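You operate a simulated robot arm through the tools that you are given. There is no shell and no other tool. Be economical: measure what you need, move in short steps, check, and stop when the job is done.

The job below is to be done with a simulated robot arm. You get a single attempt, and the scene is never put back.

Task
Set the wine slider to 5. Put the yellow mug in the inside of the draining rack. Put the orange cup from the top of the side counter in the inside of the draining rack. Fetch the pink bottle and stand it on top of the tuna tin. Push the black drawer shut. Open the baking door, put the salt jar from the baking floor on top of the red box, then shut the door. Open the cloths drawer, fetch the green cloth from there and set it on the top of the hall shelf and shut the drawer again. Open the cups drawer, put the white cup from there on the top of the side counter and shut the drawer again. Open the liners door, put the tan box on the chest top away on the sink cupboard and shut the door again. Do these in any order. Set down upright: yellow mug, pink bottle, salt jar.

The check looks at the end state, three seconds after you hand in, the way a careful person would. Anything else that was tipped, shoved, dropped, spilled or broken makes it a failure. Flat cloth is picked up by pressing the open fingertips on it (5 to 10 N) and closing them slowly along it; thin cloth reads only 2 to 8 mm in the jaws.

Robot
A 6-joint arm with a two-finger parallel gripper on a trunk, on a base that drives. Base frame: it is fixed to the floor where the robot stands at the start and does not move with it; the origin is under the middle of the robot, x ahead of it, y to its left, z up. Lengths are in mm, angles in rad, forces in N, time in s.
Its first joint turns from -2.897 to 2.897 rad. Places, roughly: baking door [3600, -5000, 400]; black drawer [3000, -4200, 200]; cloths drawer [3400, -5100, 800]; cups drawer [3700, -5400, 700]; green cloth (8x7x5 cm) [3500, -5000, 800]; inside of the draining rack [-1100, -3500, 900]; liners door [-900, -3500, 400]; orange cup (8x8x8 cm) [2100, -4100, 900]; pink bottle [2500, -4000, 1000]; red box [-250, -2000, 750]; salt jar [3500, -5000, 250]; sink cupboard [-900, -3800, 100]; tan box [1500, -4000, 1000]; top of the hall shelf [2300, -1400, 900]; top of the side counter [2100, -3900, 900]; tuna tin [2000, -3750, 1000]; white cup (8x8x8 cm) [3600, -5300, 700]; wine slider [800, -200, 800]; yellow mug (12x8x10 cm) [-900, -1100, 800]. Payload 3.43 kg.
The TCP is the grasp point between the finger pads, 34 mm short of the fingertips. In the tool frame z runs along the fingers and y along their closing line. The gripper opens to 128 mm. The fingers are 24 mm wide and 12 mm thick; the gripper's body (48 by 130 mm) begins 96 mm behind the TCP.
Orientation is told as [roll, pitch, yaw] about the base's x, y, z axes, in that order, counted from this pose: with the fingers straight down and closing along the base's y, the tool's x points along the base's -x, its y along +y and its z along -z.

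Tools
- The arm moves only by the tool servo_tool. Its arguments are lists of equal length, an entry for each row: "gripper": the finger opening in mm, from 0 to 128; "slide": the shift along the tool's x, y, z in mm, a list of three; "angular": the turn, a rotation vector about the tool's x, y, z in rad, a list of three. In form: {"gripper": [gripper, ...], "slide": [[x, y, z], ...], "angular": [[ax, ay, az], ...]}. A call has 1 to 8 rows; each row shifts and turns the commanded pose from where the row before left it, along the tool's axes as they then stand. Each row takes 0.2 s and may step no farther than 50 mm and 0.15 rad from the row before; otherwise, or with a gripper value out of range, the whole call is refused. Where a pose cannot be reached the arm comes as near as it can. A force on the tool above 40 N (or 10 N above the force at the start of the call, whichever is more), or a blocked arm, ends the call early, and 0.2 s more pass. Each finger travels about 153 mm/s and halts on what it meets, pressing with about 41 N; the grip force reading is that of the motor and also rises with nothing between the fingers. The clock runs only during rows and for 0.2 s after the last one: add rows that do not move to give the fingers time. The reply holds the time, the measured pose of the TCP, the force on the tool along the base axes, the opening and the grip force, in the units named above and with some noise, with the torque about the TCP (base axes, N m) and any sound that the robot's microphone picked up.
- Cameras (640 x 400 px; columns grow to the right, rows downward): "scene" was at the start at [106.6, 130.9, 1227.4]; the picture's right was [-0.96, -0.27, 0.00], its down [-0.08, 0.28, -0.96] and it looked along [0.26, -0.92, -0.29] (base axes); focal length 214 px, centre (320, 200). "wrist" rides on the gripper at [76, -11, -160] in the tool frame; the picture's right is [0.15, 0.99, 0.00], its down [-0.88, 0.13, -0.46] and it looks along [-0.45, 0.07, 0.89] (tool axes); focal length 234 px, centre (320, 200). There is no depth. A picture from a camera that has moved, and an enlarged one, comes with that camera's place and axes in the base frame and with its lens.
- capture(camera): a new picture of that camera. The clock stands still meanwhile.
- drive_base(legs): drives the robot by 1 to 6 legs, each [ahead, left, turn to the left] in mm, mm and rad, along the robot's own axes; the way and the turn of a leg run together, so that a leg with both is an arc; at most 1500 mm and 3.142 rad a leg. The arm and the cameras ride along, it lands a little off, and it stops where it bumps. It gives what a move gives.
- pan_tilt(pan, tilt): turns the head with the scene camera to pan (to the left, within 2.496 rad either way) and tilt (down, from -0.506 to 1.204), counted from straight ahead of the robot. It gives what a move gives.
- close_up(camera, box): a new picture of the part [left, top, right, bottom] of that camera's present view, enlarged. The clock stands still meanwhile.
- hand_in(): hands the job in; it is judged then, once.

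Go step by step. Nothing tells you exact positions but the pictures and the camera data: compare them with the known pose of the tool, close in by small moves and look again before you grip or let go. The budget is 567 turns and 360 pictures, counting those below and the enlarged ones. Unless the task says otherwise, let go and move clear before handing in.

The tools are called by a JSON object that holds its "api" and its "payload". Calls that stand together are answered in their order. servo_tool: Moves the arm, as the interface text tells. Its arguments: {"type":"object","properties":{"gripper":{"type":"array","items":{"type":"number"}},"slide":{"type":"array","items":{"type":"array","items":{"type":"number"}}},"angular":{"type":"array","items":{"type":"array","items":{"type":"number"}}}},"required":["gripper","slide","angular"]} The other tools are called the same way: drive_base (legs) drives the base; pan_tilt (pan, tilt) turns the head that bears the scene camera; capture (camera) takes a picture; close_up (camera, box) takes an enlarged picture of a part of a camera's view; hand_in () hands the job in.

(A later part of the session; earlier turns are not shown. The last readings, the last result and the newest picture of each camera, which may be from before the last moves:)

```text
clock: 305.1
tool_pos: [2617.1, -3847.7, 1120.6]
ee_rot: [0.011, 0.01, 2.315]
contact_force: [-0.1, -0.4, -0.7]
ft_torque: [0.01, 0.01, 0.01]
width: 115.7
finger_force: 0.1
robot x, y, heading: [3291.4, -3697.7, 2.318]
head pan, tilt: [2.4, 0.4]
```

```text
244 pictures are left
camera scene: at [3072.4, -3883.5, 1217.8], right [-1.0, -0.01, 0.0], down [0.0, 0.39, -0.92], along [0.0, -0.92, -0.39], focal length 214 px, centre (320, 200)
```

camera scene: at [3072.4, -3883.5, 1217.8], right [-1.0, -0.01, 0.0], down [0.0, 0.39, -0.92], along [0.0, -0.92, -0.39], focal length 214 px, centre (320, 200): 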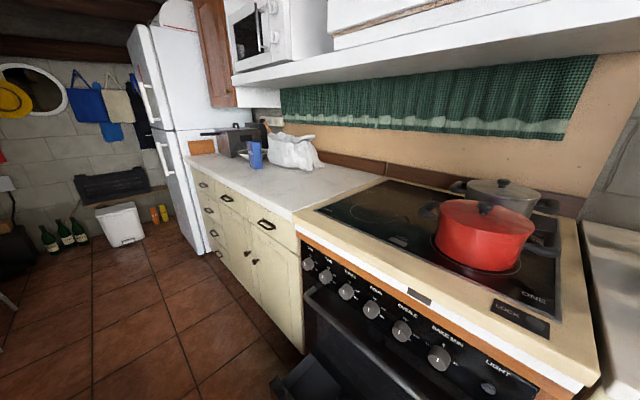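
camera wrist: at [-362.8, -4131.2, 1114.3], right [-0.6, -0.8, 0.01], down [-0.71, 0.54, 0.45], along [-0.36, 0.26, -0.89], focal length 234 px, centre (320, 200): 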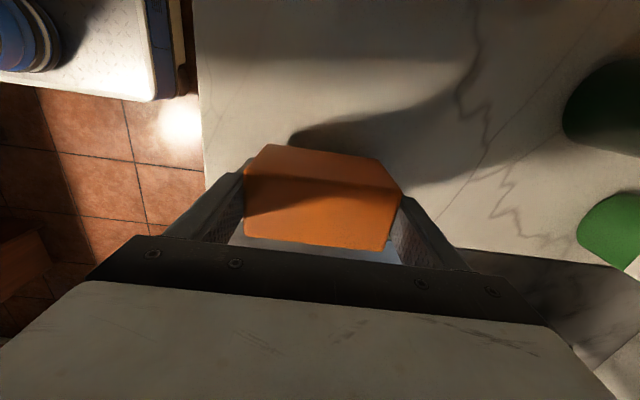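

{"api": "pan_tilt", "payload": {"pan": 1.3, "tilt": 0.5}}

{"api": "capture", "payload": {"camera": "scene"}}

{"api": "close_up", "payload": {"camera": "scene", "box": [200, 100, 440, 250]}}

```text
clock: 306.4
tool_pos: [2617.9, -3847.7, 1122.1]
ee_rot: [0.011, 0.009, 2.317]
contact_force: [0.6, 0.0, -0.1]
ft_torque: [0.01, 0.01, 0.02]
width: 115.9
finger_force: 0.0
robot x, y, heading: [3287.3, -3696.5, 2.323]
head pan, tilt: [1.3, 0.499]
```

```text
243 pictures are left
camera scene: at [2991.1, -3832.8, 1208.6], right [-0.46, 0.89, 0.0], down [0.43, 0.22, -0.88], along [-0.78, -0.4, -0.48], focal length 214 px, centre (320, 200)
```

scene: 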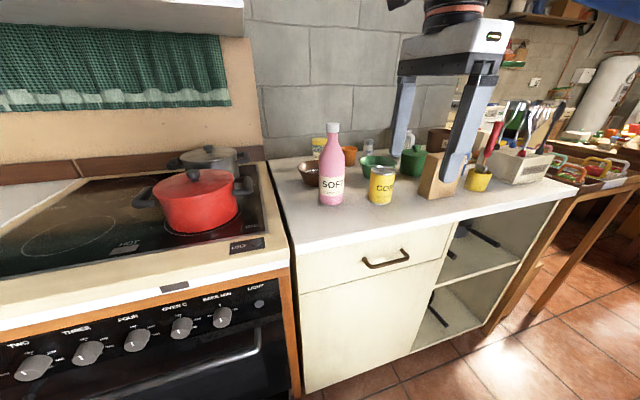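

```text
2.67 times, centred on (320, 175) of scene
camera zoom: at [2991.1, -3832.8, 1208.6], right [-0.46, 0.89, 0.0], down [0.43, 0.22, -0.88], along [-0.78, -0.4, -0.48], focal length 572 px, centre (320, 267)
```

zoom: 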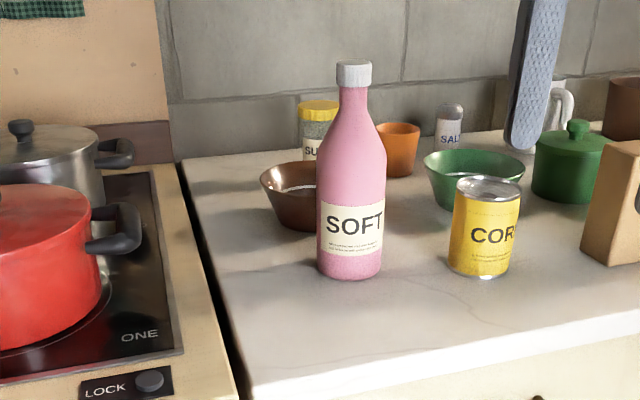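

{"api": "pan_tilt", "payload": {"pan": 1.9, "tilt": 1.0}}

{"api": "capture", "payload": {"camera": "scene"}}

```text
clock: 307.4
tool_pos: [2617.5, -3847.3, 1121.7]
ee_rot: [0.011, 0.006, 2.317]
contact_force: [0.7, 0.1, -0.6]
ft_torque: [-0.04, -0.02, -0.01]
width: 116.0
finger_force: 0.0
robot x, y, heading: [3288.7, -3702.7, 2.321]
head pan, tilt: [1.901, 1.0]
```

```text
241 pictures are left
camera scene: at [3038.9, -3852.3, 1167.6], right [-0.88, 0.47, 0.0], down [0.4, 0.74, -0.54], along [-0.26, -0.48, -0.84], focal length 214 px, centre (320, 200)
```

scene: 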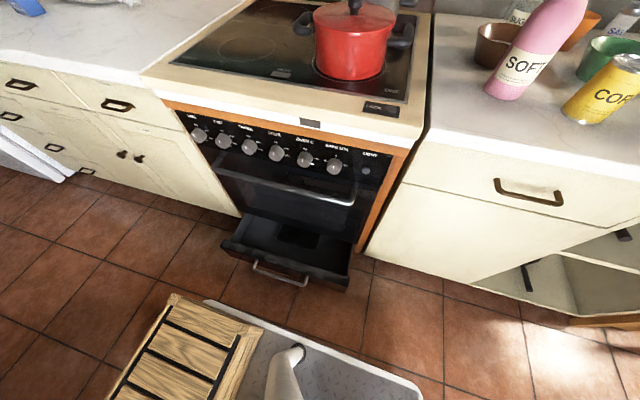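

{"api": "drive_base", "payload": {"legs": [[0, -60, 0.035]]}}

{"api": "servo_tool", "payload": {"gripper": [60, 0, 0, 0, 0, 0, 0, 0], "slide": [[48, 0, 0], [48, 0, 0], [48, 0, 0], [48, 0, 0], [48, 0, 0], [48, -5, 10], [48, -5, 10], [48, -5, 10]], "angular": [[0, 0, 0], [0, 0, 0], [0, 0, 0], [0, 0, 0], [0, 0, 0], [0, 0, 0], [0, 0, 0], [0, 0, 0]]}}

{"api": "servo_tool", "payload": {"gripper": [0, 0, 0, 0, 0, 0, 0, 0], "slide": [[46, -5, 10], [46, -5, 10], [46, -5, 10], [0, 0, 49], [0, 0, 49], [0, 0, 49], [0, 0, 49], [0, 0, 49]], "angular": [[0, 0, 0], [0, 0, 0], [0, 0, 0], [0, 0, 0], [0, 0, 0], [0, 0, 0], [0, 0, 0], [0, 0, 0]]}}

```text
clock: 308.4
tool_pos: [2666.4, -3829.1, 1121.7]
ee_rot: [0.01, 0.01, 2.353]
contact_force: [0.0, 0.0, -0.3]
ft_torque: [0.01, 0.0, -0.01]
width: 116.2
finger_force: 0.0
robot x, y, heading: [3329.4, -3656.3, 2.352]
head pan, tilt: [1.901, 1.0]
```

```text
clock: 310.4
tool_pos: [2881.8, -4067.8, 1087.7]
ee_rot: [0.006, 0.005, 2.251]
contact_force: [-0.1, -0.3, 1.4]
ft_torque: [0.01, 0.04, -0.01]
width: 0.0
finger_force: 32.9
out of reach, approached as far as the arm can: row 4
robot x, y, heading: [3335.0, -3661.0, 2.353]
head pan, tilt: [1.901, 1.0]
stopped in row 8: the arm was blocked; the commanded pose is now the measured one
```

```text
clock: 311.2
tool_pos: [2861.3, -4101.2, 1083.4]
ee_rot: [0.042, 0.03, 2.086]
contact_force: [-0.3, -0.2, 0.3]
ft_torque: [-0.01, -0.04, 0.03]
width: 0.3
finger_force: 32.6
out of reach, approached as far as the arm can: row 3
robot x, y, heading: [3328.4, -3657.8, 2.354]
head pan, tilt: [1.901, 1.0]
stopped in row 4: the arm was blocked; the commanded pose is now the measured one
```

{"api": "servo_tool", "payload": {"gripper": [0, 0, 0, 0, 0, 0, 0, 0], "slide": [[-40, 10, 0], [-40, 10, 0], [-40, 10, 0], [-40, 10, 0], [-40, 0, 0], [-40, 0, 0], [-40, 0, 0], [-40, 0, 0]], "angular": [[0, 0, -0.04], [0, 0, -0.04], [0, 0, -0.04], [0, 0, -0.04], [0, 0, -0.04], [0, 0, -0.04], [0, 0, -0.03], [0, 0, 0]]}}

{"api": "drive_base", "payload": {"legs": [[-780, 0, 0]]}}

{"api": "pan_tilt", "payload": {"pan": 1.3, "tilt": 0.8}}

{"api": "capture", "payload": {"camera": "scene"}}

```text
clock: 313.0
tool_pos: [2637.4, -3874.7, 1078.3]
ee_rot: [0.045, 0.018, 2.368]
contact_force: [0.3, 0.5, -0.1]
ft_torque: [0.0, 0.04, -0.02]
width: 0.2
finger_force: 33.5
robot x, y, heading: [3329.4, -3657.8, 2.357]
head pan, tilt: [1.901, 1.0]
```

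```text
clock: 317.2
tool_pos: [3199.0, -4438.0, 1077.8]
ee_rot: [0.046, 0.017, 2.375]
contact_force: [-0.8, 0.5, 0.2]
ft_torque: [-0.01, 0.0, -0.01]
width: 0.1
finger_force: 32.9
robot x, y, heading: [3887.7, -4215.8, 2.361]
head pan, tilt: [1.901, 1.0]
```

```text
clock: 318.2
tool_pos: [3199.1, -4438.4, 1078.1]
ee_rot: [0.046, 0.017, 2.375]
contact_force: [0.0, 0.2, 0.3]
ft_torque: [0.0, 0.0, -0.02]
width: 0.1
finger_force: 33.0
robot x, y, heading: [3886.7, -4215.1, 2.361]
head pan, tilt: [1.3, 0.799]
```

```text
240 pictures are left
camera scene: at [3606.9, -4355.7, 1182.6], right [-0.5, 0.87, 0.0], down [0.62, 0.36, -0.7], along [-0.6, -0.35, -0.72], focal length 214 px, centre (320, 200)
```

scene: 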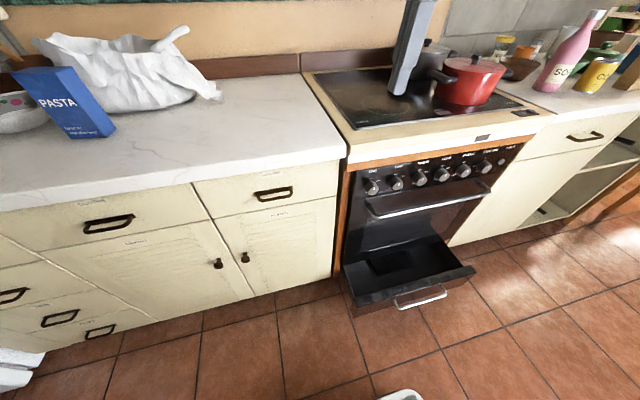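

{"api": "servo_tool", "payload": {"gripper": [0, 0, 0, 0, 0, 0, 0, 0], "slide": [[-42, -17, 0], [-42, -17, 0], [-42, -17, 0], [-42, -17, 0], [-42, -17, 0], [-42, -17, 0], [-42, -17, 0], [0, 0, 45]], "angular": [[0, 0, 0], [0, 0, 0], [0, 0, 0], [0, 0, 0], [0, 0, 0], [0, 0, 0], [0, 0, 0], [0, 0, 0]]}}

{"api": "servo_tool", "payload": {"gripper": [0, 0, 0, 0, 0, 0, 0, 0], "slide": [[0, 0, 49], [0, 0, 49], [0, 0, 49], [0, 0, 49], [0, 0, 49], [0, 0, 49], [0, 0, 49], [0, 0, 49]], "angular": [[0, 0, 0], [0, 0, 0], [0, 0, 0], [0, 0, 0], [0, 0, 0], [0, 0, 0], [0, 0, 0], [0, 0, 0]]}}

{"api": "servo_tool", "payload": {"gripper": [0, 0, 0, 0, 0, 0], "slide": [[0, 0, 49], [0, 0, 49], [0, 0, 49], [0, 0, 49], [0, 0, 49], [0, 0, 49]], "angular": [[0, 0, 0], [0, 0, 0], [0, 0, 0], [0, 0, 0], [0, 0, 0], [0, 0, 0]]}}

{"api": "capture", "payload": {"camera": "scene"}}

```text
clock: 320.0
tool_pos: [3065.1, -4146.8, 1022.3]
ee_rot: [0.046, 0.016, 2.373]
contact_force: [-0.3, 0.6, 0.4]
ft_torque: [-0.02, -0.02, 0.01]
width: 0.0
finger_force: 32.3
robot x, y, heading: [3886.4, -4216.4, 2.363]
head pan, tilt: [1.3, 0.799]
```

```text
clock: 321.8
tool_pos: [3061.4, -4166.2, 630.3]
ee_rot: [0.047, 0.017, 2.375]
contact_force: [-0.2, -0.1, 0.7]
ft_torque: [-0.02, 0.02, -0.03]
width: 0.0
finger_force: 32.8
robot x, y, heading: [3885.2, -4216.3, 2.359]
head pan, tilt: [1.3, 0.799]
```

```text
clock: 323.2
tool_pos: [3056.2, -4178.8, 335.9]
ee_rot: [0.047, 0.016, 2.375]
contact_force: [-0.1, 0.3, 0.4]
ft_torque: [0.03, 0.0, 0.03]
width: 0.0
finger_force: 32.7
robot x, y, heading: [3887.1, -4215.6, 2.359]
head pan, tilt: [1.3, 0.799]
```

```text
239 pictures are left
camera scene: at [3607.0, -4355.6, 1182.7], right [-0.5, 0.87, 0.0], down [0.62, 0.36, -0.7], along [-0.6, -0.35, -0.72], focal length 214 px, centre (320, 200)
```

scene: 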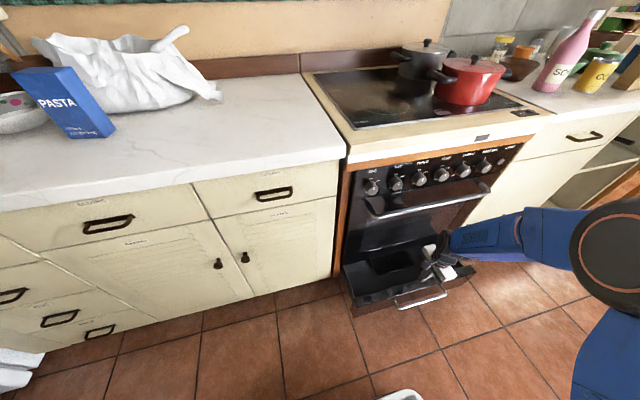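

{"api": "servo_tool", "payload": {"gripper": [0, 0, 0, 0, 0], "slide": [[0, -30, 0], [0, -25, 0], [0, -3, 45], [0, -3, 45], [0, -2, 40]], "angular": [[0, 0, 0], [0, 0, 0], [0, 0, 0], [0, 0, 0], [0, 0, 0]]}}

{"api": "close_up", "payload": {"camera": "scene", "box": [320, 200, 500, 320]}}

```text
clock: 324.3
tool_pos: [3092.6, -4143.9, 246.6]
ee_rot: [0.054, 0.014, 2.378]
contact_force: [6.0, -9.4, 40.4]
ft_torque: [0.05, 0.1, 0.07]
width: 0.2
finger_force: 32.8
robot x, y, heading: [3885.5, -4216.8, 2.356]
head pan, tilt: [1.3, 0.799]
stopped in row 5: the force on the tool passed its limit (the readings are from after the stop); the commanded pose is now the measured one
```

```text
3.33 times, centred on (410, 260) of scene
camera zoom: at [3608.2, -4356.1, 1183.0], right [-0.5, 0.87, 0.0], down [0.62, 0.36, -0.7], along [-0.61, -0.35, -0.72], focal length 715 px, centre (20, 0)
```

zoom: 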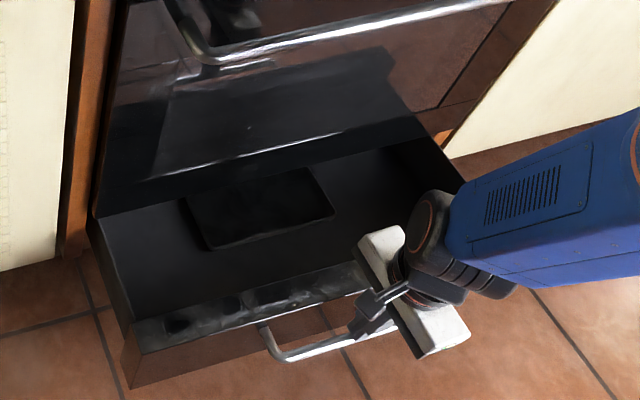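

{"api": "servo_tool", "payload": {"gripper": [0, 0, 0, 0, 0, 0], "slide": [[0, 0, -40], [-45, -5, -10], [-45, -5, 0], [-45, -5, 0], [0, -3, 45], [0, -3, 45]], "angular": [[0, 0, 0], [0, 0, 0], [0, 0, 0], [0, 0, 0], [0, 0, 0], [0, 0, 0]]}}

{"api": "close_up", "payload": {"camera": "scene", "box": [320, 200, 500, 320]}}

```text
clock: 325.7
tool_pos: [3011.4, -4032.3, 196.7]
ee_rot: [0.05, 0.015, 2.376]
contact_force: [0.0, 0.6, 0.8]
ft_torque: [0.0, 0.03, -0.02]
width: 0.0
finger_force: 33.5
robot x, y, heading: [3886.5, -4215.3, 2.361]
head pan, tilt: [1.3, 0.799]
```

```text
3.33 times, centred on (410, 260) of scene
camera zoom: at [3606.7, -4355.5, 1182.6], right [-0.5, 0.87, 0.0], down [0.62, 0.36, -0.7], along [-0.6, -0.35, -0.72], focal length 715 px, centre (20, 0)
```

zoom: 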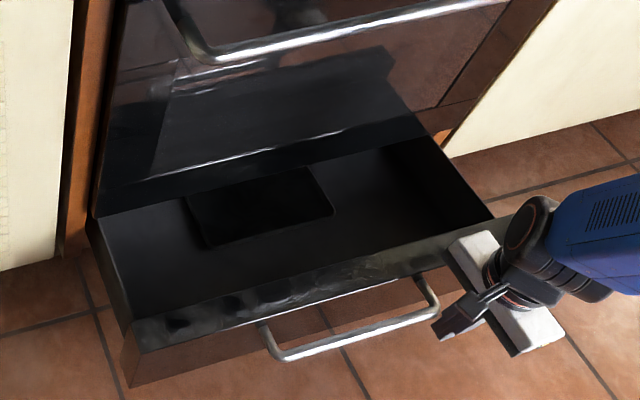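

{"api": "servo_tool", "payload": {"gripper": [0, 0, 0, 0, 0, 0, 0, 0], "slide": [[0, 28, 0], [0, 28, 0], [0, 28, 0], [0, 28, 0], [0, 28, 0], [0, 28, 0], [0, 28, 0], [0, 20, 0]], "angular": [[0, 0, 0], [0, 0, 0], [0, 0, 0], [0, 0, 0], [0, 0, 0], [0, 0, 0], [0, 0, 0], [0, 0, 0]]}}

{"api": "servo_tool", "payload": {"gripper": [0, 0, 0, 0, 0, 0], "slide": [[0, 14, 0], [0, 14, 0], [0, 14, 0], [0, 10, 0], [0, 10, 0], [0, 10, 0]], "angular": [[0, 0, 0], [0, 0, 0], [0, 0, 0], [0, 0, 0], [0, 0, 0], [0, 0, 0]]}}

{"api": "capture", "payload": {"camera": "scene"}}

```text
clock: 327.2
tool_pos: [2889.2, -4164.0, 208.4]
ee_rot: [0.039, 0.021, 2.372]
contact_force: [3.1, 4.2, -0.4]
ft_torque: [-0.39, 0.29, -0.18]
width: 0.1
finger_force: 33.3
robot x, y, heading: [3884.2, -4215.4, 2.365]
head pan, tilt: [1.3, 0.799]
stopped in row 7: the force on the tool passed its limit (the readings are from after the stop); the commanded pose is now the measured one
```

```text
clock: 327.6
tool_pos: [2889.2, -4162.1, 206.5]
ee_rot: [0.033, 0.025, 2.37]
contact_force: [4.0, 3.9, 1.2]
ft_torque: [-0.5, 0.49, -0.18]
width: 0.3
finger_force: 32.8
robot x, y, heading: [3885.9, -4217.7, 2.359]
head pan, tilt: [1.3, 0.799]
stopped in row 1: the force on the tool passed its limit (the readings are from after the stop); the commanded pose is now the measured one
```

```text
236 pictures are left
camera scene: at [3607.2, -4355.1, 1182.7], right [-0.5, 0.87, 0.0], down [0.62, 0.36, -0.7], along [-0.61, -0.35, -0.72], focal length 214 px, centre (320, 200)
```

scene: 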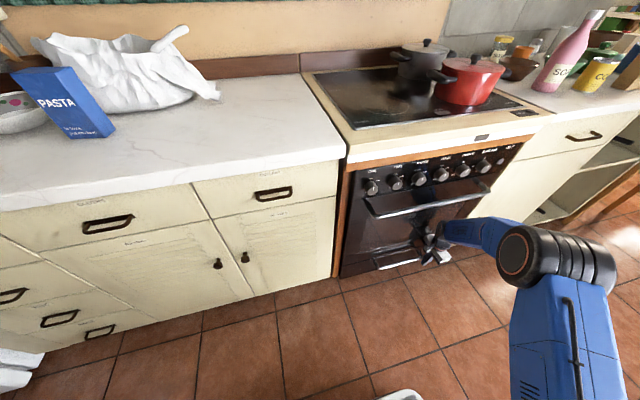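

{"api": "close_up", "payload": {"camera": "scene", "box": [320, 180, 500, 300]}}

```text
3.33 times, centred on (410, 240) of scene
camera zoom: at [3607.2, -4355.1, 1182.7], right [-0.5, 0.87, 0.0], down [0.62, 0.36, -0.7], along [-0.61, -0.35, -0.72], focal length 715 px, centre (20, 67)
```

zoom: 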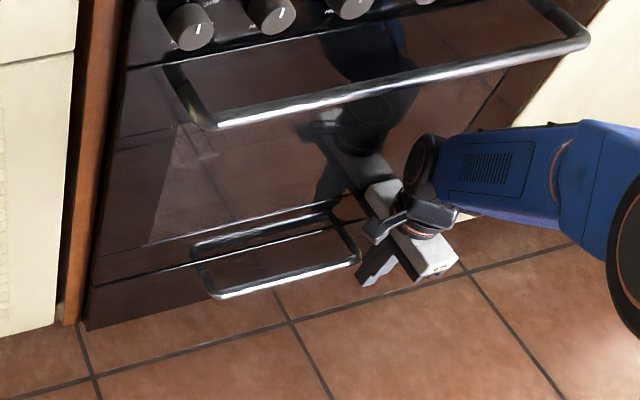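

{"api": "servo_tool", "payload": {"gripper": [0, 0, 0, 0, 0], "slide": [[0, -30, 0], [0, -40, 0], [0, 0, -45], [0, 0, -45], [0, 0, -45]], "angular": [[0, 0, 0], [0, 0, 0], [0, 0, 0], [0, 0, 0], [0, 0, 0]]}}

{"api": "close_up", "payload": {"camera": "scene", "box": [320, 180, 500, 300]}}

```text
clock: 328.8
tool_pos: [2941.1, -4106.9, 337.2]
ee_rot: [0.033, 0.025, 2.369]
contact_force: [-0.3, -0.3, -0.6]
ft_torque: [-0.01, -0.01, 0.02]
width: 0.0
finger_force: 32.9
robot x, y, heading: [3885.2, -4215.5, 2.358]
head pan, tilt: [1.3, 0.799]
```

```text
3.33 times, centred on (410, 240) of scene
camera zoom: at [3606.8, -4355.2, 1182.6], right [-0.5, 0.87, 0.0], down [0.62, 0.36, -0.7], along [-0.6, -0.35, -0.72], focal length 715 px, centre (20, 67)
```

zoom: 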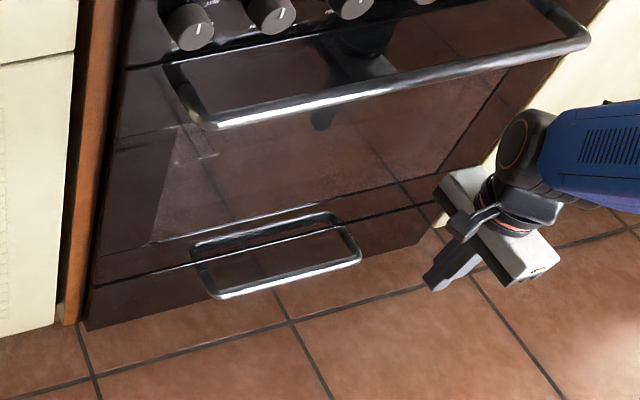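

{"api": "servo_tool", "payload": {"gripper": [0, 0, 0, 0, 0, 0, 0, 0], "slide": [[10, 0, -48], [10, 0, -48], [10, 0, -48], [10, 0, -48], [10, 0, -48], [10, 0, -48], [10, 0, -48], [10, 0, -48]], "angular": [[0, 0, 0], [0, 0, 0], [0, 0, 0], [0, 0, 0], [0, 0, 0], [0, 0, 0], [0, 0, 0], [0, 0, 0]]}}

{"api": "servo_tool", "payload": {"gripper": [60, 100, 100, 100, 100, 100, 100, 100], "slide": [[15, 0, -46], [15, 0, -46], [15, 0, -46], [15, 0, -46], [15, 0, -46], [15, 0, -46], [15, 0, -46], [15, 0, -46]], "angular": [[0, 0, 0], [0, 0, 0], [0, 0, 0], [0, 0, 0], [0, 0, 0], [0, 0, 0], [0, 0, 0], [0, 0, 0]]}}

{"api": "drive_base", "payload": {"legs": [[740, 0, 0], [0, 230, 0]]}}

{"api": "pan_tilt", "payload": {"pan": 1.2, "tilt": 0.6}}

{"api": "capture", "payload": {"camera": "scene"}}

{"api": "capture", "payload": {"camera": "wrist"}}

```text
clock: 330.6
tool_pos: [2999.4, -4149.3, 725.6]
ee_rot: [0.034, 0.025, 2.37]
contact_force: [-0.3, -0.2, -0.1]
ft_torque: [0.02, -0.04, 0.02]
width: 0.0
finger_force: 32.9
robot x, y, heading: [3888.0, -4214.6, 2.36]
head pan, tilt: [1.3, 0.799]
```

```text
clock: 332.4
tool_pos: [3086.1, -4214.0, 1098.1]
ee_rot: [0.033, 0.027, 2.371]
contact_force: [0.7, -0.2, 0.2]
ft_torque: [0.01, 0.01, 0.02]
width: 100.2
finger_force: 0.0
robot x, y, heading: [3888.9, -4213.7, 2.359]
head pan, tilt: [1.3, 0.799]
```

```text
clock: 337.7
tool_pos: [2393.6, -3869.3, 1096.8]
ee_rot: [0.033, 0.026, 2.382]
contact_force: [0.1, 0.5, 0.1]
ft_torque: [-0.04, 0.0, 0.01]
width: 100.2
finger_force: 0.0
robot x, y, heading: [3193.8, -3861.1, 2.372]
head pan, tilt: [1.3, 0.799]
```

```text
clock: 338.4
tool_pos: [2392.9, -3869.5, 1097.5]
ee_rot: [0.033, 0.026, 2.381]
contact_force: [-0.2, 0.9, -0.2]
ft_torque: [-0.01, 0.01, 0.01]
width: 100.0
finger_force: 0.1
robot x, y, heading: [3193.4, -3862.6, 2.371]
head pan, tilt: [1.201, 0.6]
```

```text
233 pictures are left
camera scene: at [2904.8, -3998.8, 1199.5], right [-0.42, 0.91, 0.0], down [0.51, 0.24, -0.82], along [-0.75, -0.35, -0.57], focal length 214 px, centre (320, 200)
```

scene: 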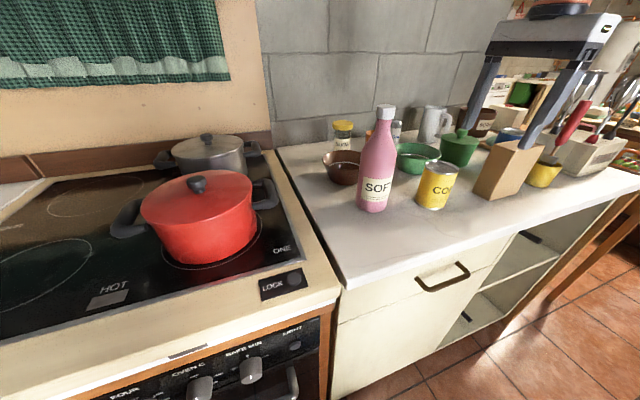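

```text
232 pictures are left
camera wrist: at [2456.8, -3906.5, 1258.6], right [-0.58, -0.82, 0.04], down [-0.73, 0.53, 0.44], along [-0.38, 0.22, -0.9], focal length 234 px, centre (320, 200)
```

wrist: 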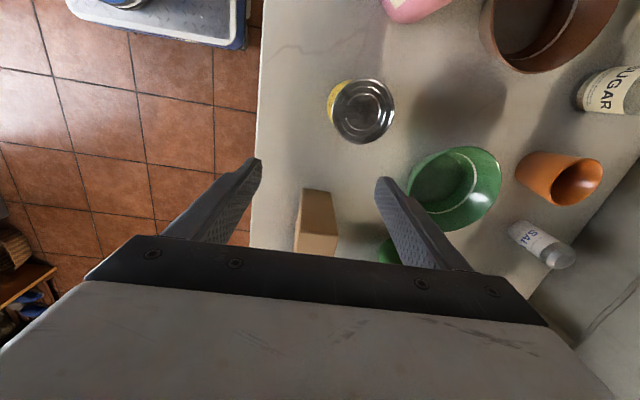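

{"api": "servo_tool", "payload": {"gripper": [100, 100, 100, 100, 100, 100, 100, 100], "slide": [[47, -10, 0], [47, -10, 0], [47, -10, 0], [47, -10, 0], [0, 0, 0], [0, 0, 0], [0, 0, 0], [0, 0, 0]], "angular": [[-0.015, 0.01, 0], [-0.015, 0.01, 0], [0, 0, 0], [0, 0, 0], [0, 0, 0.145], [0, 0, 0.145], [0, 0, 0.145], [0, 0, 0.145]]}}

{"api": "servo_tool", "payload": {"gripper": [100, 100, 100, 100, 100, 100, 100], "slide": [[0, 0, 0], [0, 0, 0], [0, 0, 0], [0, 0, 0], [0, 0, 0], [0, 0, 0], [0, 0, 0]], "angular": [[0, 0, 0.145], [0, 0, 0.145], [0, 0, 0.145], [0, 0, 0.145], [0, 0, 0.145], [0, 0, 0.145], [0, 0, 0.145]]}}

{"api": "servo_tool", "payload": {"gripper": [100, 100, 100, 100, 100, 100, 100, 100], "slide": [[0, 0, 0], [0, 0, 0], [0, 0, 0], [0, 0, 0], [0, 0, 0], [0, 0, 0], [0, 0, 0], [0, 0, 0]], "angular": [[0, 0.14, 0], [0, 0.14, 0], [0, 0.14, 0], [0, 0.14, 0], [0, 0.14, 0], [0, 0.14, 0], [0, 0.14, 0], [0, 0.14, 0]]}}

{"api": "capture", "payload": {"camera": "wrist"}}

{"api": "capture", "payload": {"camera": "scene"}}

```text
clock: 340.2
tool_pos: [2558.2, -3970.3, 1101.3]
ee_rot: [0.028, 0.073, 1.8]
contact_force: [0.4, -0.1, -0.7]
ft_torque: [0.01, 0.03, 0.0]
width: 100.2
finger_force: 0.1
robot x, y, heading: [3192.2, -3856.0, 2.371]
head pan, tilt: [1.201, 0.6]
```

```text
clock: 341.9
tool_pos: [2557.8, -3969.6, 1102.4]
ee_rot: [-0.047, 0.062, 0.783]
contact_force: [-0.3, -0.6, -0.7]
ft_torque: [0.0, -0.02, 0.01]
width: 99.5
finger_force: 0.0
robot x, y, heading: [3193.0, -3858.7, 2.372]
head pan, tilt: [1.201, 0.6]
```

```text
clock: 343.6
tool_pos: [2557.7, -3969.6, 1101.6]
ee_rot: [-0.122, 1.181, 0.672]
contact_force: [-0.5, -0.1, -0.1]
ft_torque: [-0.01, -0.01, 0.02]
width: 99.9
finger_force: 0.1
robot x, y, heading: [3196.0, -3858.3, 2.373]
head pan, tilt: [1.201, 0.6]
```

```text
231 pictures are left
camera wrist: at [2645.3, -3888.5, 1233.1], right [-0.74, 0.66, 0.09], down [0.46, 0.6, -0.65], along [-0.48, -0.44, -0.76], focal length 234 px, centre (320, 200)
```

wrist: 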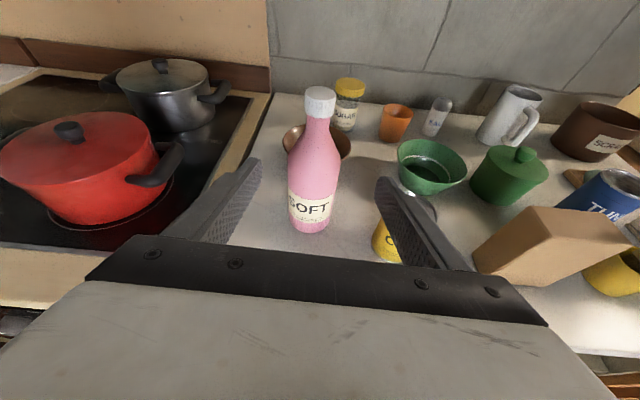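

```text
230 pictures are left
camera scene: at [2904.8, -3998.8, 1199.5], right [-0.42, 0.91, 0.0], down [0.51, 0.24, -0.83], along [-0.75, -0.35, -0.56], focal length 214 px, centre (320, 200)
```

scene: 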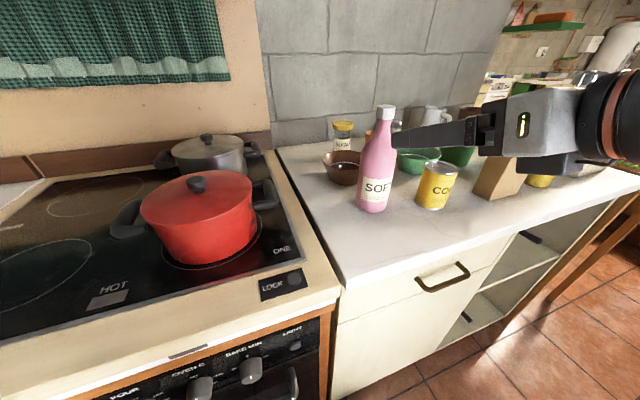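

{"api": "servo_tool", "payload": {"gripper": [100, 100, 100, 100, 100, 100], "slide": [[0, 0, 0], [-20, 0, 15], [-20, 0, 15], [-15, 0, 15], [-10, 0, 20], [0, 0, 20]], "angular": [[0.092, 0, -0.092], [0, 0, 0], [0, 0, 0], [0, 0, 0], [0, 0, 0], [0, 0, 0]]}}

{"api": "capture", "payload": {"camera": "wrist"}}

{"api": "capture", "payload": {"camera": "scene"}}

```text
clock: 345.1
tool_pos: [2524.0, -4013.4, 1010.5]
ee_rot: [0.01, 1.184, 0.92]
contact_force: [0.3, -0.7, 0.0]
ft_torque: [-0.01, -0.02, -0.03]
width: 99.9
finger_force: 0.1
robot x, y, heading: [3191.5, -3861.6, 2.376]
head pan, tilt: [1.201, 0.6]
```

```text
229 pictures are left
camera wrist: at [2606.7, -3926.2, 1140.7], right [-0.81, 0.56, 0.14], down [0.36, 0.68, -0.64], along [-0.46, -0.47, -0.75], focal length 234 px, centre (320, 200)
```

wrist: 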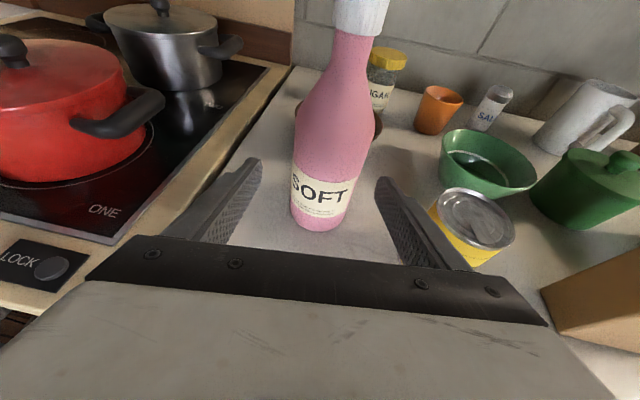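

```text
228 pictures are left
camera scene: at [2904.9, -3998.6, 1199.6], right [-0.42, 0.91, 0.0], down [0.51, 0.24, -0.83], along [-0.75, -0.34, -0.56], focal length 214 px, centre (320, 200)
```

scene: 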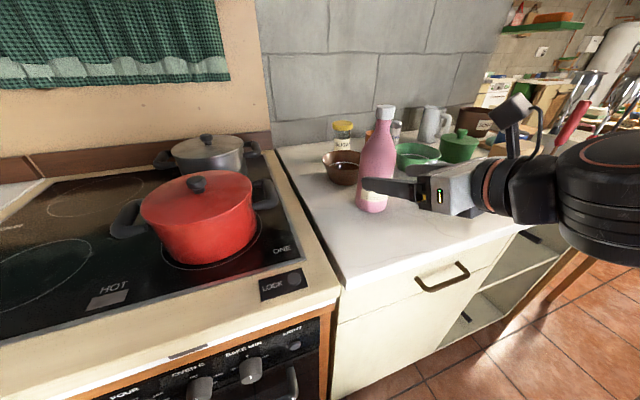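

{"api": "servo_tool", "payload": {"gripper": [100, 100, 100, 100, 100], "slide": [[-1, 1, 25], [-1, 1, 25], [-1, 1, 25], [0, 1, 22], [0, 0, 0]], "angular": [[0, 0, 0], [0, 0, 0], [0, 0, 0], [0, 0, 0], [0, 0, 0]]}}

{"api": "capture", "payload": {"camera": "wrist"}}

{"api": "close_up", "payload": {"camera": "scene", "box": [300, 90, 460, 220]}}

```text
clock: 346.2
tool_pos: [2465.5, -4079.9, 971.3]
ee_rot: [0.011, 1.186, 0.918]
contact_force: [0.2, -0.8, 0.2]
ft_torque: [0.01, 0.0, -0.01]
width: 99.9
finger_force: 0.1
robot x, y, heading: [3196.2, -3861.3, 2.371]
head pan, tilt: [1.201, 0.6]
```

```text
227 pictures are left
camera wrist: at [2548.9, -3992.3, 1102.3], right [-0.81, 0.57, 0.14], down [0.36, 0.68, -0.64], along [-0.46, -0.47, -0.75], focal length 234 px, centre (320, 200)
```

wrist: 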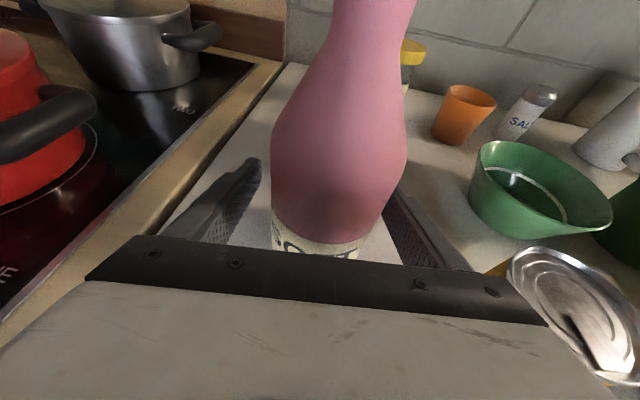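

```text
3.08 times, centred on (380, 155) of scene
camera zoom: at [2904.9, -3998.8, 1199.5], right [-0.42, 0.91, 0.0], down [0.51, 0.24, -0.83], along [-0.75, -0.35, -0.56], focal length 660 px, centre (135, 338)
```

zoom: 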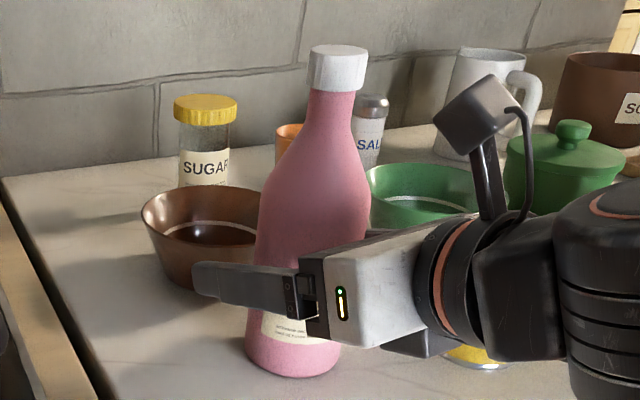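

{"api": "servo_tool", "payload": {"gripper": [90, 80, 70, 60, 55, 50, 50], "slide": [[0, 3, 2], [0, 0, 0], [0, 0, 0], [0, 0, 0], [0, 0, 0], [0, 0, 0], [0, 0, 0]], "angular": [[0, 0, 0], [0, 0, 0], [0, 0, 0], [0, 0, 0], [0, 0, 0], [0, 0, 0], [0, 0, 0]]}}

{"api": "close_up", "payload": {"camera": "scene", "box": [300, 90, 460, 220]}}

```text
clock: 347.9
tool_pos: [2462.9, -4079.9, 971.0]
ee_rot: [0.01, 1.185, 0.916]
contact_force: [-1.3, -1.6, 0.1]
ft_torque: [-0.09, 0.07, -0.07]
width: 70.2
finger_force: 41.1
robot x, y, heading: [3194.4, -3862.4, 2.369]
head pan, tilt: [1.201, 0.6]
```

```text
3.08 times, centred on (380, 155) of scene
camera zoom: at [2904.8, -3998.9, 1199.5], right [-0.42, 0.91, 0.0], down [0.51, 0.24, -0.82], along [-0.75, -0.35, -0.57], focal length 660 px, centre (135, 338)
```

zoom: 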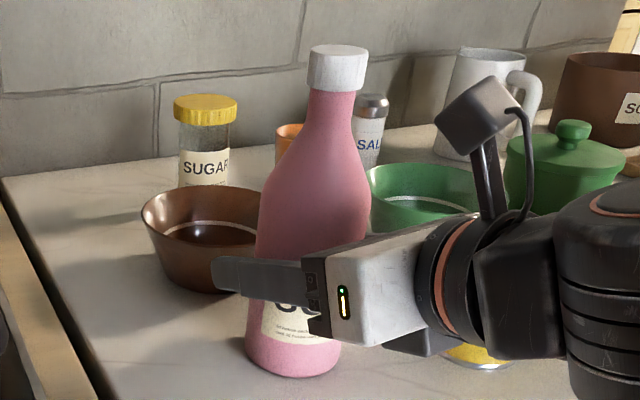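

{"api": "servo_tool", "payload": {"gripper": [50, 50, 50, 50, 50, 50, 50, 50], "slide": [[5, 0, -2], [7.4, 0, -3], [9, 0, -3.7], [9, 0, -3.7], [9, 0, -3.7], [9, 0, -3.7], [9, 0, -3.7], [9, 0, -3.7]], "angular": [[0, 0, 0], [0, 0, 0], [0, 0, 0], [0, 0, 0], [0, 0, 0], [0, 0, 0], [0, 0, 0], [0, 0, 0]]}}

{"api": "capture", "payload": {"camera": "scene"}}

{"api": "capture", "payload": {"camera": "wrist"}}

```text
clock: 349.6
tool_pos: [2462.6, -4080.3, 1042.4]
ee_rot: [0.01, 1.185, 0.916]
contact_force: [0.4, 0.7, -5.9]
ft_torque: [-0.07, 0.09, 0.01]
width: 70.2
finger_force: 41.0
robot x, y, heading: [3194.6, -3860.0, 2.372]
head pan, tilt: [1.201, 0.6]
```

```text
224 pictures are left
camera scene: at [2904.6, -3998.9, 1199.5], right [-0.42, 0.91, 0.0], down [0.51, 0.24, -0.82], along [-0.75, -0.35, -0.57], focal length 214 px, centre (320, 200)
```

scene: 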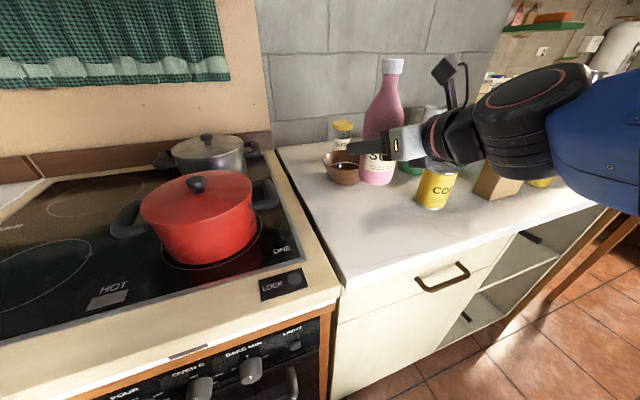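

```text
223 pictures are left
camera wrist: at [2544.9, -3992.6, 1172.6], right [-0.81, 0.57, 0.14], down [0.36, 0.68, -0.64], along [-0.46, -0.47, -0.75], focal length 234 px, centre (320, 200)
```

wrist: 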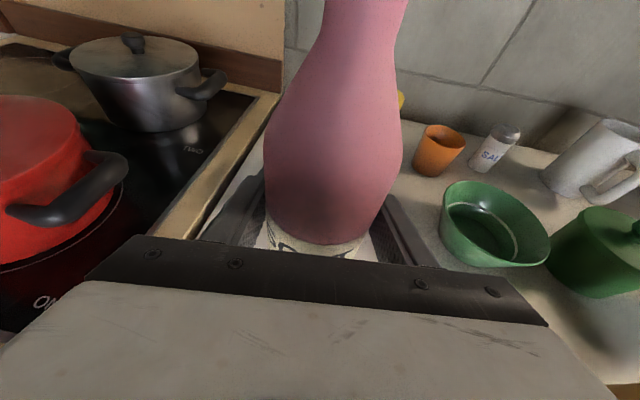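

{"api": "servo_tool", "payload": {"gripper": [50, 50, 50, 50, 50, 50, 50, 50], "slide": [[0, 0, -15], [2, 0, -22], [2, 0, -22], [2, 0, -22], [2, 0, -22], [2, 0, -22], [2, 0, -22], [2, 0, -15]], "angular": [[0, 0, 0], [0, 0, 0], [0, 0, 0], [0, 0, 0], [0, 0, 0], [0, 0, 0], [0, 0, 0], [0, 0, 0]]}}

{"api": "drive_base", "payload": {"legs": [[470, 0, -0.015]]}}

{"api": "pan_tilt", "payload": {"pan": 1.4, "tilt": 0.5}}

{"api": "capture", "payload": {"camera": "scene"}}

{"api": "capture", "payload": {"camera": "wrist"}}

```text
clock: 351.4
tool_pos: [2552.7, -3964.6, 1115.5]
ee_rot: [0.01, 1.185, 0.917]
contact_force: [-0.7, 0.0, -6.1]
ft_torque: [-0.11, 0.1, 0.03]
width: 70.0
finger_force: 40.9
robot x, y, heading: [3193.7, -3859.0, 2.371]
head pan, tilt: [1.201, 0.6]
```

```text
clock: 354.2
tool_pos: [2219.2, -3632.3, 1115.5]
ee_rot: [0.01, 1.185, 0.905]
contact_force: [0.7, -0.4, -7.7]
ft_torque: [-0.11, 0.07, -0.01]
width: 69.9
finger_force: 41.4
robot x, y, heading: [2862.9, -3534.4, 2.364]
head pan, tilt: [1.201, 0.6]
```

```text
clock: 355.0
tool_pos: [2218.3, -3632.0, 1114.1]
ee_rot: [0.009, 1.185, 0.906]
contact_force: [-0.6, 0.0, -6.5]
ft_torque: [-0.07, 0.08, 0.0]
width: 70.2
finger_force: 41.5
robot x, y, heading: [2859.9, -3538.0, 2.368]
head pan, tilt: [1.4, 0.499]
```

```text
222 pictures are left
camera scene: at [2577.9, -3687.4, 1208.6], right [-0.58, 0.81, 0.0], down [0.39, 0.28, -0.88], along [-0.71, -0.51, -0.48], focal length 214 px, centre (320, 200)
```

scene: 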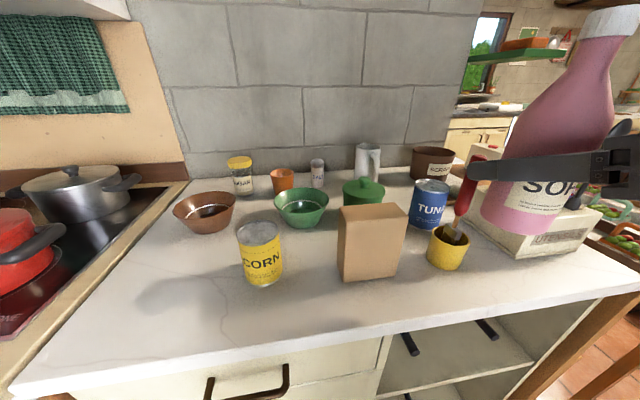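

```text
221 pictures are left
camera wrist: at [2302.3, -3546.3, 1245.4], right [-0.81, 0.57, 0.14], down [0.37, 0.67, -0.64], along [-0.46, -0.47, -0.75], focal length 234 px, centre (320, 200)
```

wrist: 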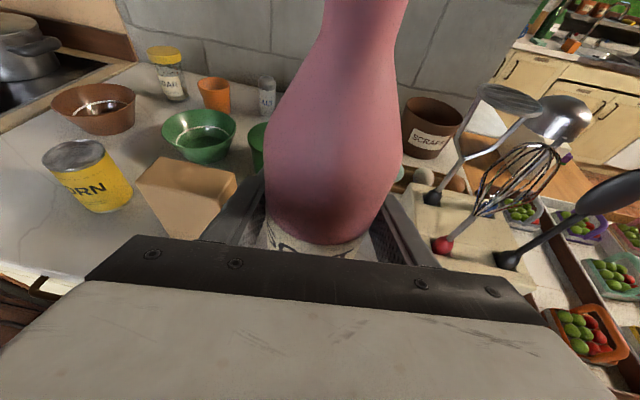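

{"api": "close_up", "payload": {"camera": "scene", "box": [380, 120, 560, 290]}}

{"api": "pan_tilt", "payload": {"pan": 0.9, "tilt": 0.5}}

{"api": "capture", "payload": {"camera": "scene"}}

```text
2.35 times, centred on (470, 205) of scene
camera zoom: at [2577.9, -3687.4, 1208.6], right [-0.58, 0.81, 0.0], down [0.39, 0.28, -0.88], along [-0.71, -0.51, -0.48], focal length 505 px, centre (-33, 188)
```

zoom: 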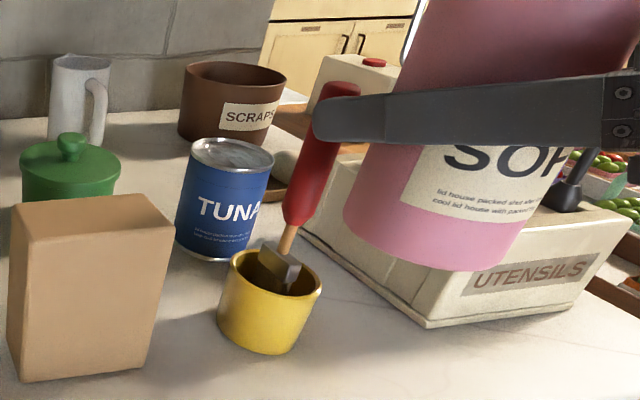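

```text
clock: 355.9
tool_pos: [2218.7, -3631.5, 1114.9]
ee_rot: [0.009, 1.185, 0.905]
contact_force: [0.0, 0.6, -7.0]
ft_torque: [-0.07, 0.09, 0.06]
width: 69.8
finger_force: 40.4
robot x, y, heading: [2861.8, -3539.5, 2.364]
head pan, tilt: [0.901, 0.499]
```

```text
219 pictures are left
camera scene: at [2561.7, -3645.6, 1208.6], right [-0.12, 0.99, 0.0], down [0.48, 0.06, -0.88], along [-0.87, -0.11, -0.48], focal length 214 px, centre (320, 200)
```

scene: 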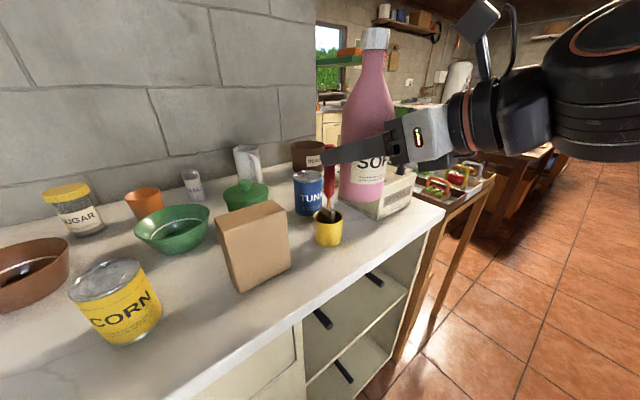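

{"api": "drive_base", "payload": {"legs": [[-470, 0, 0.008]]}}

{"api": "pan_tilt", "payload": {"pan": 1.2, "tilt": 0.6}}

{"api": "capture", "payload": {"camera": "scene"}}

```text
clock: 358.7
tool_pos: [2554.0, -3967.7, 1115.2]
ee_rot: [0.009, 1.185, 0.911]
contact_force: [-0.1, -0.7, -7.4]
ft_torque: [-0.08, 0.09, -0.03]
width: 70.0
finger_force: 40.8
robot x, y, heading: [3197.4, -3866.0, 2.366]
head pan, tilt: [0.901, 0.499]
```

```text
clock: 359.5
tool_pos: [2554.2, -3967.5, 1114.2]
ee_rot: [0.01, 1.185, 0.911]
contact_force: [0.2, -0.1, -6.3]
ft_torque: [-0.12, 0.07, -0.03]
width: 69.9
finger_force: 40.8
robot x, y, heading: [3196.1, -3869.9, 2.363]
head pan, tilt: [1.201, 0.6]
```

```text
218 pictures are left
camera scene: at [2907.7, -4002.5, 1199.5], right [-0.41, 0.91, 0.0], down [0.51, 0.23, -0.83], along [-0.75, -0.34, -0.56], focal length 214 px, centre (320, 200)
```

scene: 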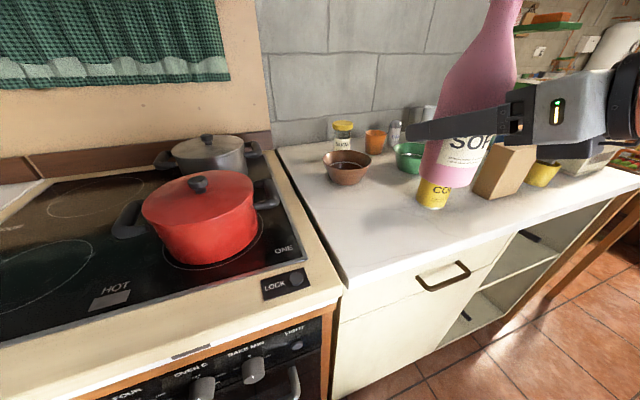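

{"api": "servo_tool", "payload": {"gripper": [50, 50, 50, 50, 50, 50, 50, 50], "slide": [[-2, 0, 15], [-2, 0, 22], [-2, 0, 22], [-2, 0, 22], [-2, 0, 22], [-2, 0, 22], [-2, 0, 22], [0, 0, 15]], "angular": [[0, 0, 0], [0, 0, 0], [0, 0, 0], [0, 0, 0], [0, 0, 0], [0, 0, 0], [0, 0, 0], [0, 0, 0]]}}

{"api": "servo_tool", "payload": {"gripper": [50, 50, 50, 50, 50, 50, 50], "slide": [[-9, 0, 3.7], [-9, 0, 3.7], [-9, 0, 3.7], [-9, 0, 3.7], [-9, 0, 3.7], [-9, 0, 3.7], [-5, 0, 2]], "angular": [[0, 0, 0], [0, 0, 0], [0, 0, 0], [0, 0, 0], [0, 0, 0], [0, 0, 0], [0, 0, 0]]}}

{"api": "servo_tool", "payload": {"gripper": [50, 50, 50], "slide": [[-3.7, 0, 1.5], [-3.7, 0, 1.5], [0, 0, 0]], "angular": [[0, 0, 0], [0, 0, 0], [0, 0, 0]]}}

```text
clock: 361.3
tool_pos: [2465.1, -4082.4, 1042.9]
ee_rot: [0.009, 1.186, 0.913]
contact_force: [0.5, 1.1, -7.1]
ft_torque: [-0.09, 0.06, 0.01]
width: 70.1
finger_force: 40.4
robot x, y, heading: [3197.8, -3866.9, 2.37]
head pan, tilt: [1.201, 0.6]
```

```text
clock: 362.9
tool_pos: [2464.7, -4081.5, 977.3]
ee_rot: [0.008, 1.185, 0.91]
contact_force: [0.0, 0.3, -6.8]
ft_torque: [-0.1, 0.1, -0.03]
width: 70.0
finger_force: 41.1
robot x, y, heading: [3199.3, -3868.0, 2.367]
head pan, tilt: [1.201, 0.6]
```

```text
clock: 363.7
tool_pos: [2464.7, -4079.8, 971.4]
ee_rot: [0.012, 1.186, 0.911]
contact_force: [-4.3, -0.4, 7.8]
ft_torque: [0.29, -0.26, 0.11]
width: 69.7
finger_force: 41.0
robot x, y, heading: [3200.2, -3864.6, 2.368]
head pan, tilt: [1.201, 0.6]
```

{"api": "servo_tool", "payload": {"gripper": [60, 75, 85, 95, 95], "slide": [[-1, 0, 0], [0, 0, 0], [0, 0, 0], [0, 0, 0], [0, 0, 0]], "angular": [[0, 0, 0], [0, 0, 0], [0, 0, 0], [0, 0, 0], [0, 0, 0]]}}

{"api": "servo_tool", "payload": {"gripper": [95, 95, 95, 95, 95, 95, 95], "slide": [[0, 0, -20], [0, 0, -30], [0, 0, -40], [5, 0, -45], [20, 0, -40], [20, 0, -40], [20, 0, -30]], "angular": [[0, 0, 0], [0, 0, 0], [0, 0, 0], [0, 0, 0], [0, 0, 0], [0, 0, 0], [0, 0, 0]]}}

{"api": "capture", "payload": {"camera": "scene"}}

```text
clock: 364.9
tool_pos: [2465.5, -4078.9, 969.0]
ee_rot: [0.011, 1.185, 0.911]
contact_force: [-0.5, -0.7, -0.2]
ft_torque: [0.02, 0.02, 0.02]
width: 95.3
finger_force: 0.2
robot x, y, heading: [3197.3, -3864.9, 2.365]
head pan, tilt: [1.201, 0.6]
```

```text
clock: 366.5
tool_pos: [2590.3, -3919.5, 1121.7]
ee_rot: [0.009, 1.183, 0.911]
contact_force: [-0.7, 0.7, -0.3]
ft_torque: [0.01, 0.01, 0.0]
width: 95.0
finger_force: 0.1
robot x, y, heading: [3199.1, -3862.9, 2.369]
head pan, tilt: [1.201, 0.6]
```

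```text
217 pictures are left
camera scene: at [2907.7, -4002.7, 1199.5], right [-0.41, 0.91, 0.0], down [0.51, 0.23, -0.82], along [-0.75, -0.34, -0.57], focal length 214 px, centre (320, 200)
```

scene: 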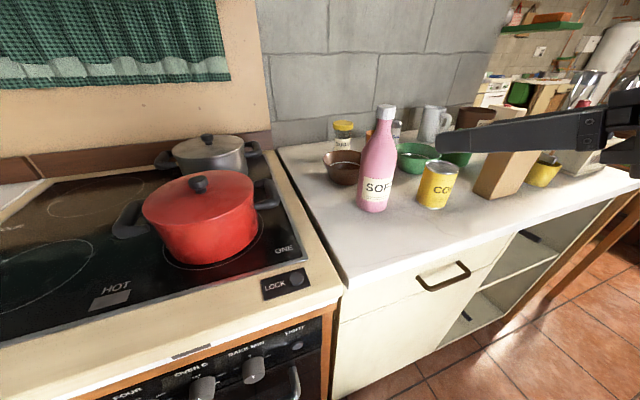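

{"api": "drive_base", "payload": {"legs": [[0, -250, 0], [366, 0, 0], [0, 0, 1.571]]}}

{"api": "servo_tool", "payload": {"gripper": [95, 95, 95, 95, 95, 95, 95, 95], "slide": [[0, 0, 0], [0, 0, 0], [0, 0, 0], [0, 0, 0], [0, 0, 0], [0, 0, 0], [0, 0, 0], [0, 0, 0]], "angular": [[0, -0.148, 0], [0, -0.148, 0], [0, -0.148, 0], [0, -0.148, 0], [0, -0.148, 0], [0, -0.148, 0], [0, -0.148, 0], [0, -0.147, 0]]}}

```text
clock: 374.1
tool_pos: [3163.1, -4038.0, 1121.1]
ee_rot: [0.01, 1.185, 2.478]
contact_force: [-0.1, 0.5, -0.3]
ft_torque: [0.0, 0.0, -0.01]
width: 94.9
finger_force: 0.1
robot x, y, heading: [3114.2, -3429.6, -2.348]
head pan, tilt: [1.201, 0.6]
```

```text
clock: 375.9
tool_pos: [3163.1, -4038.0, 1121.8]
ee_rot: [0.006, 0.002, 2.468]
contact_force: [0.1, 0.8, 1.4]
ft_torque: [-0.09, -0.03, 0.01]
width: 95.1
finger_force: 0.0
robot x, y, heading: [3110.9, -3425.8, -2.349]
head pan, tilt: [1.201, 0.6]
```

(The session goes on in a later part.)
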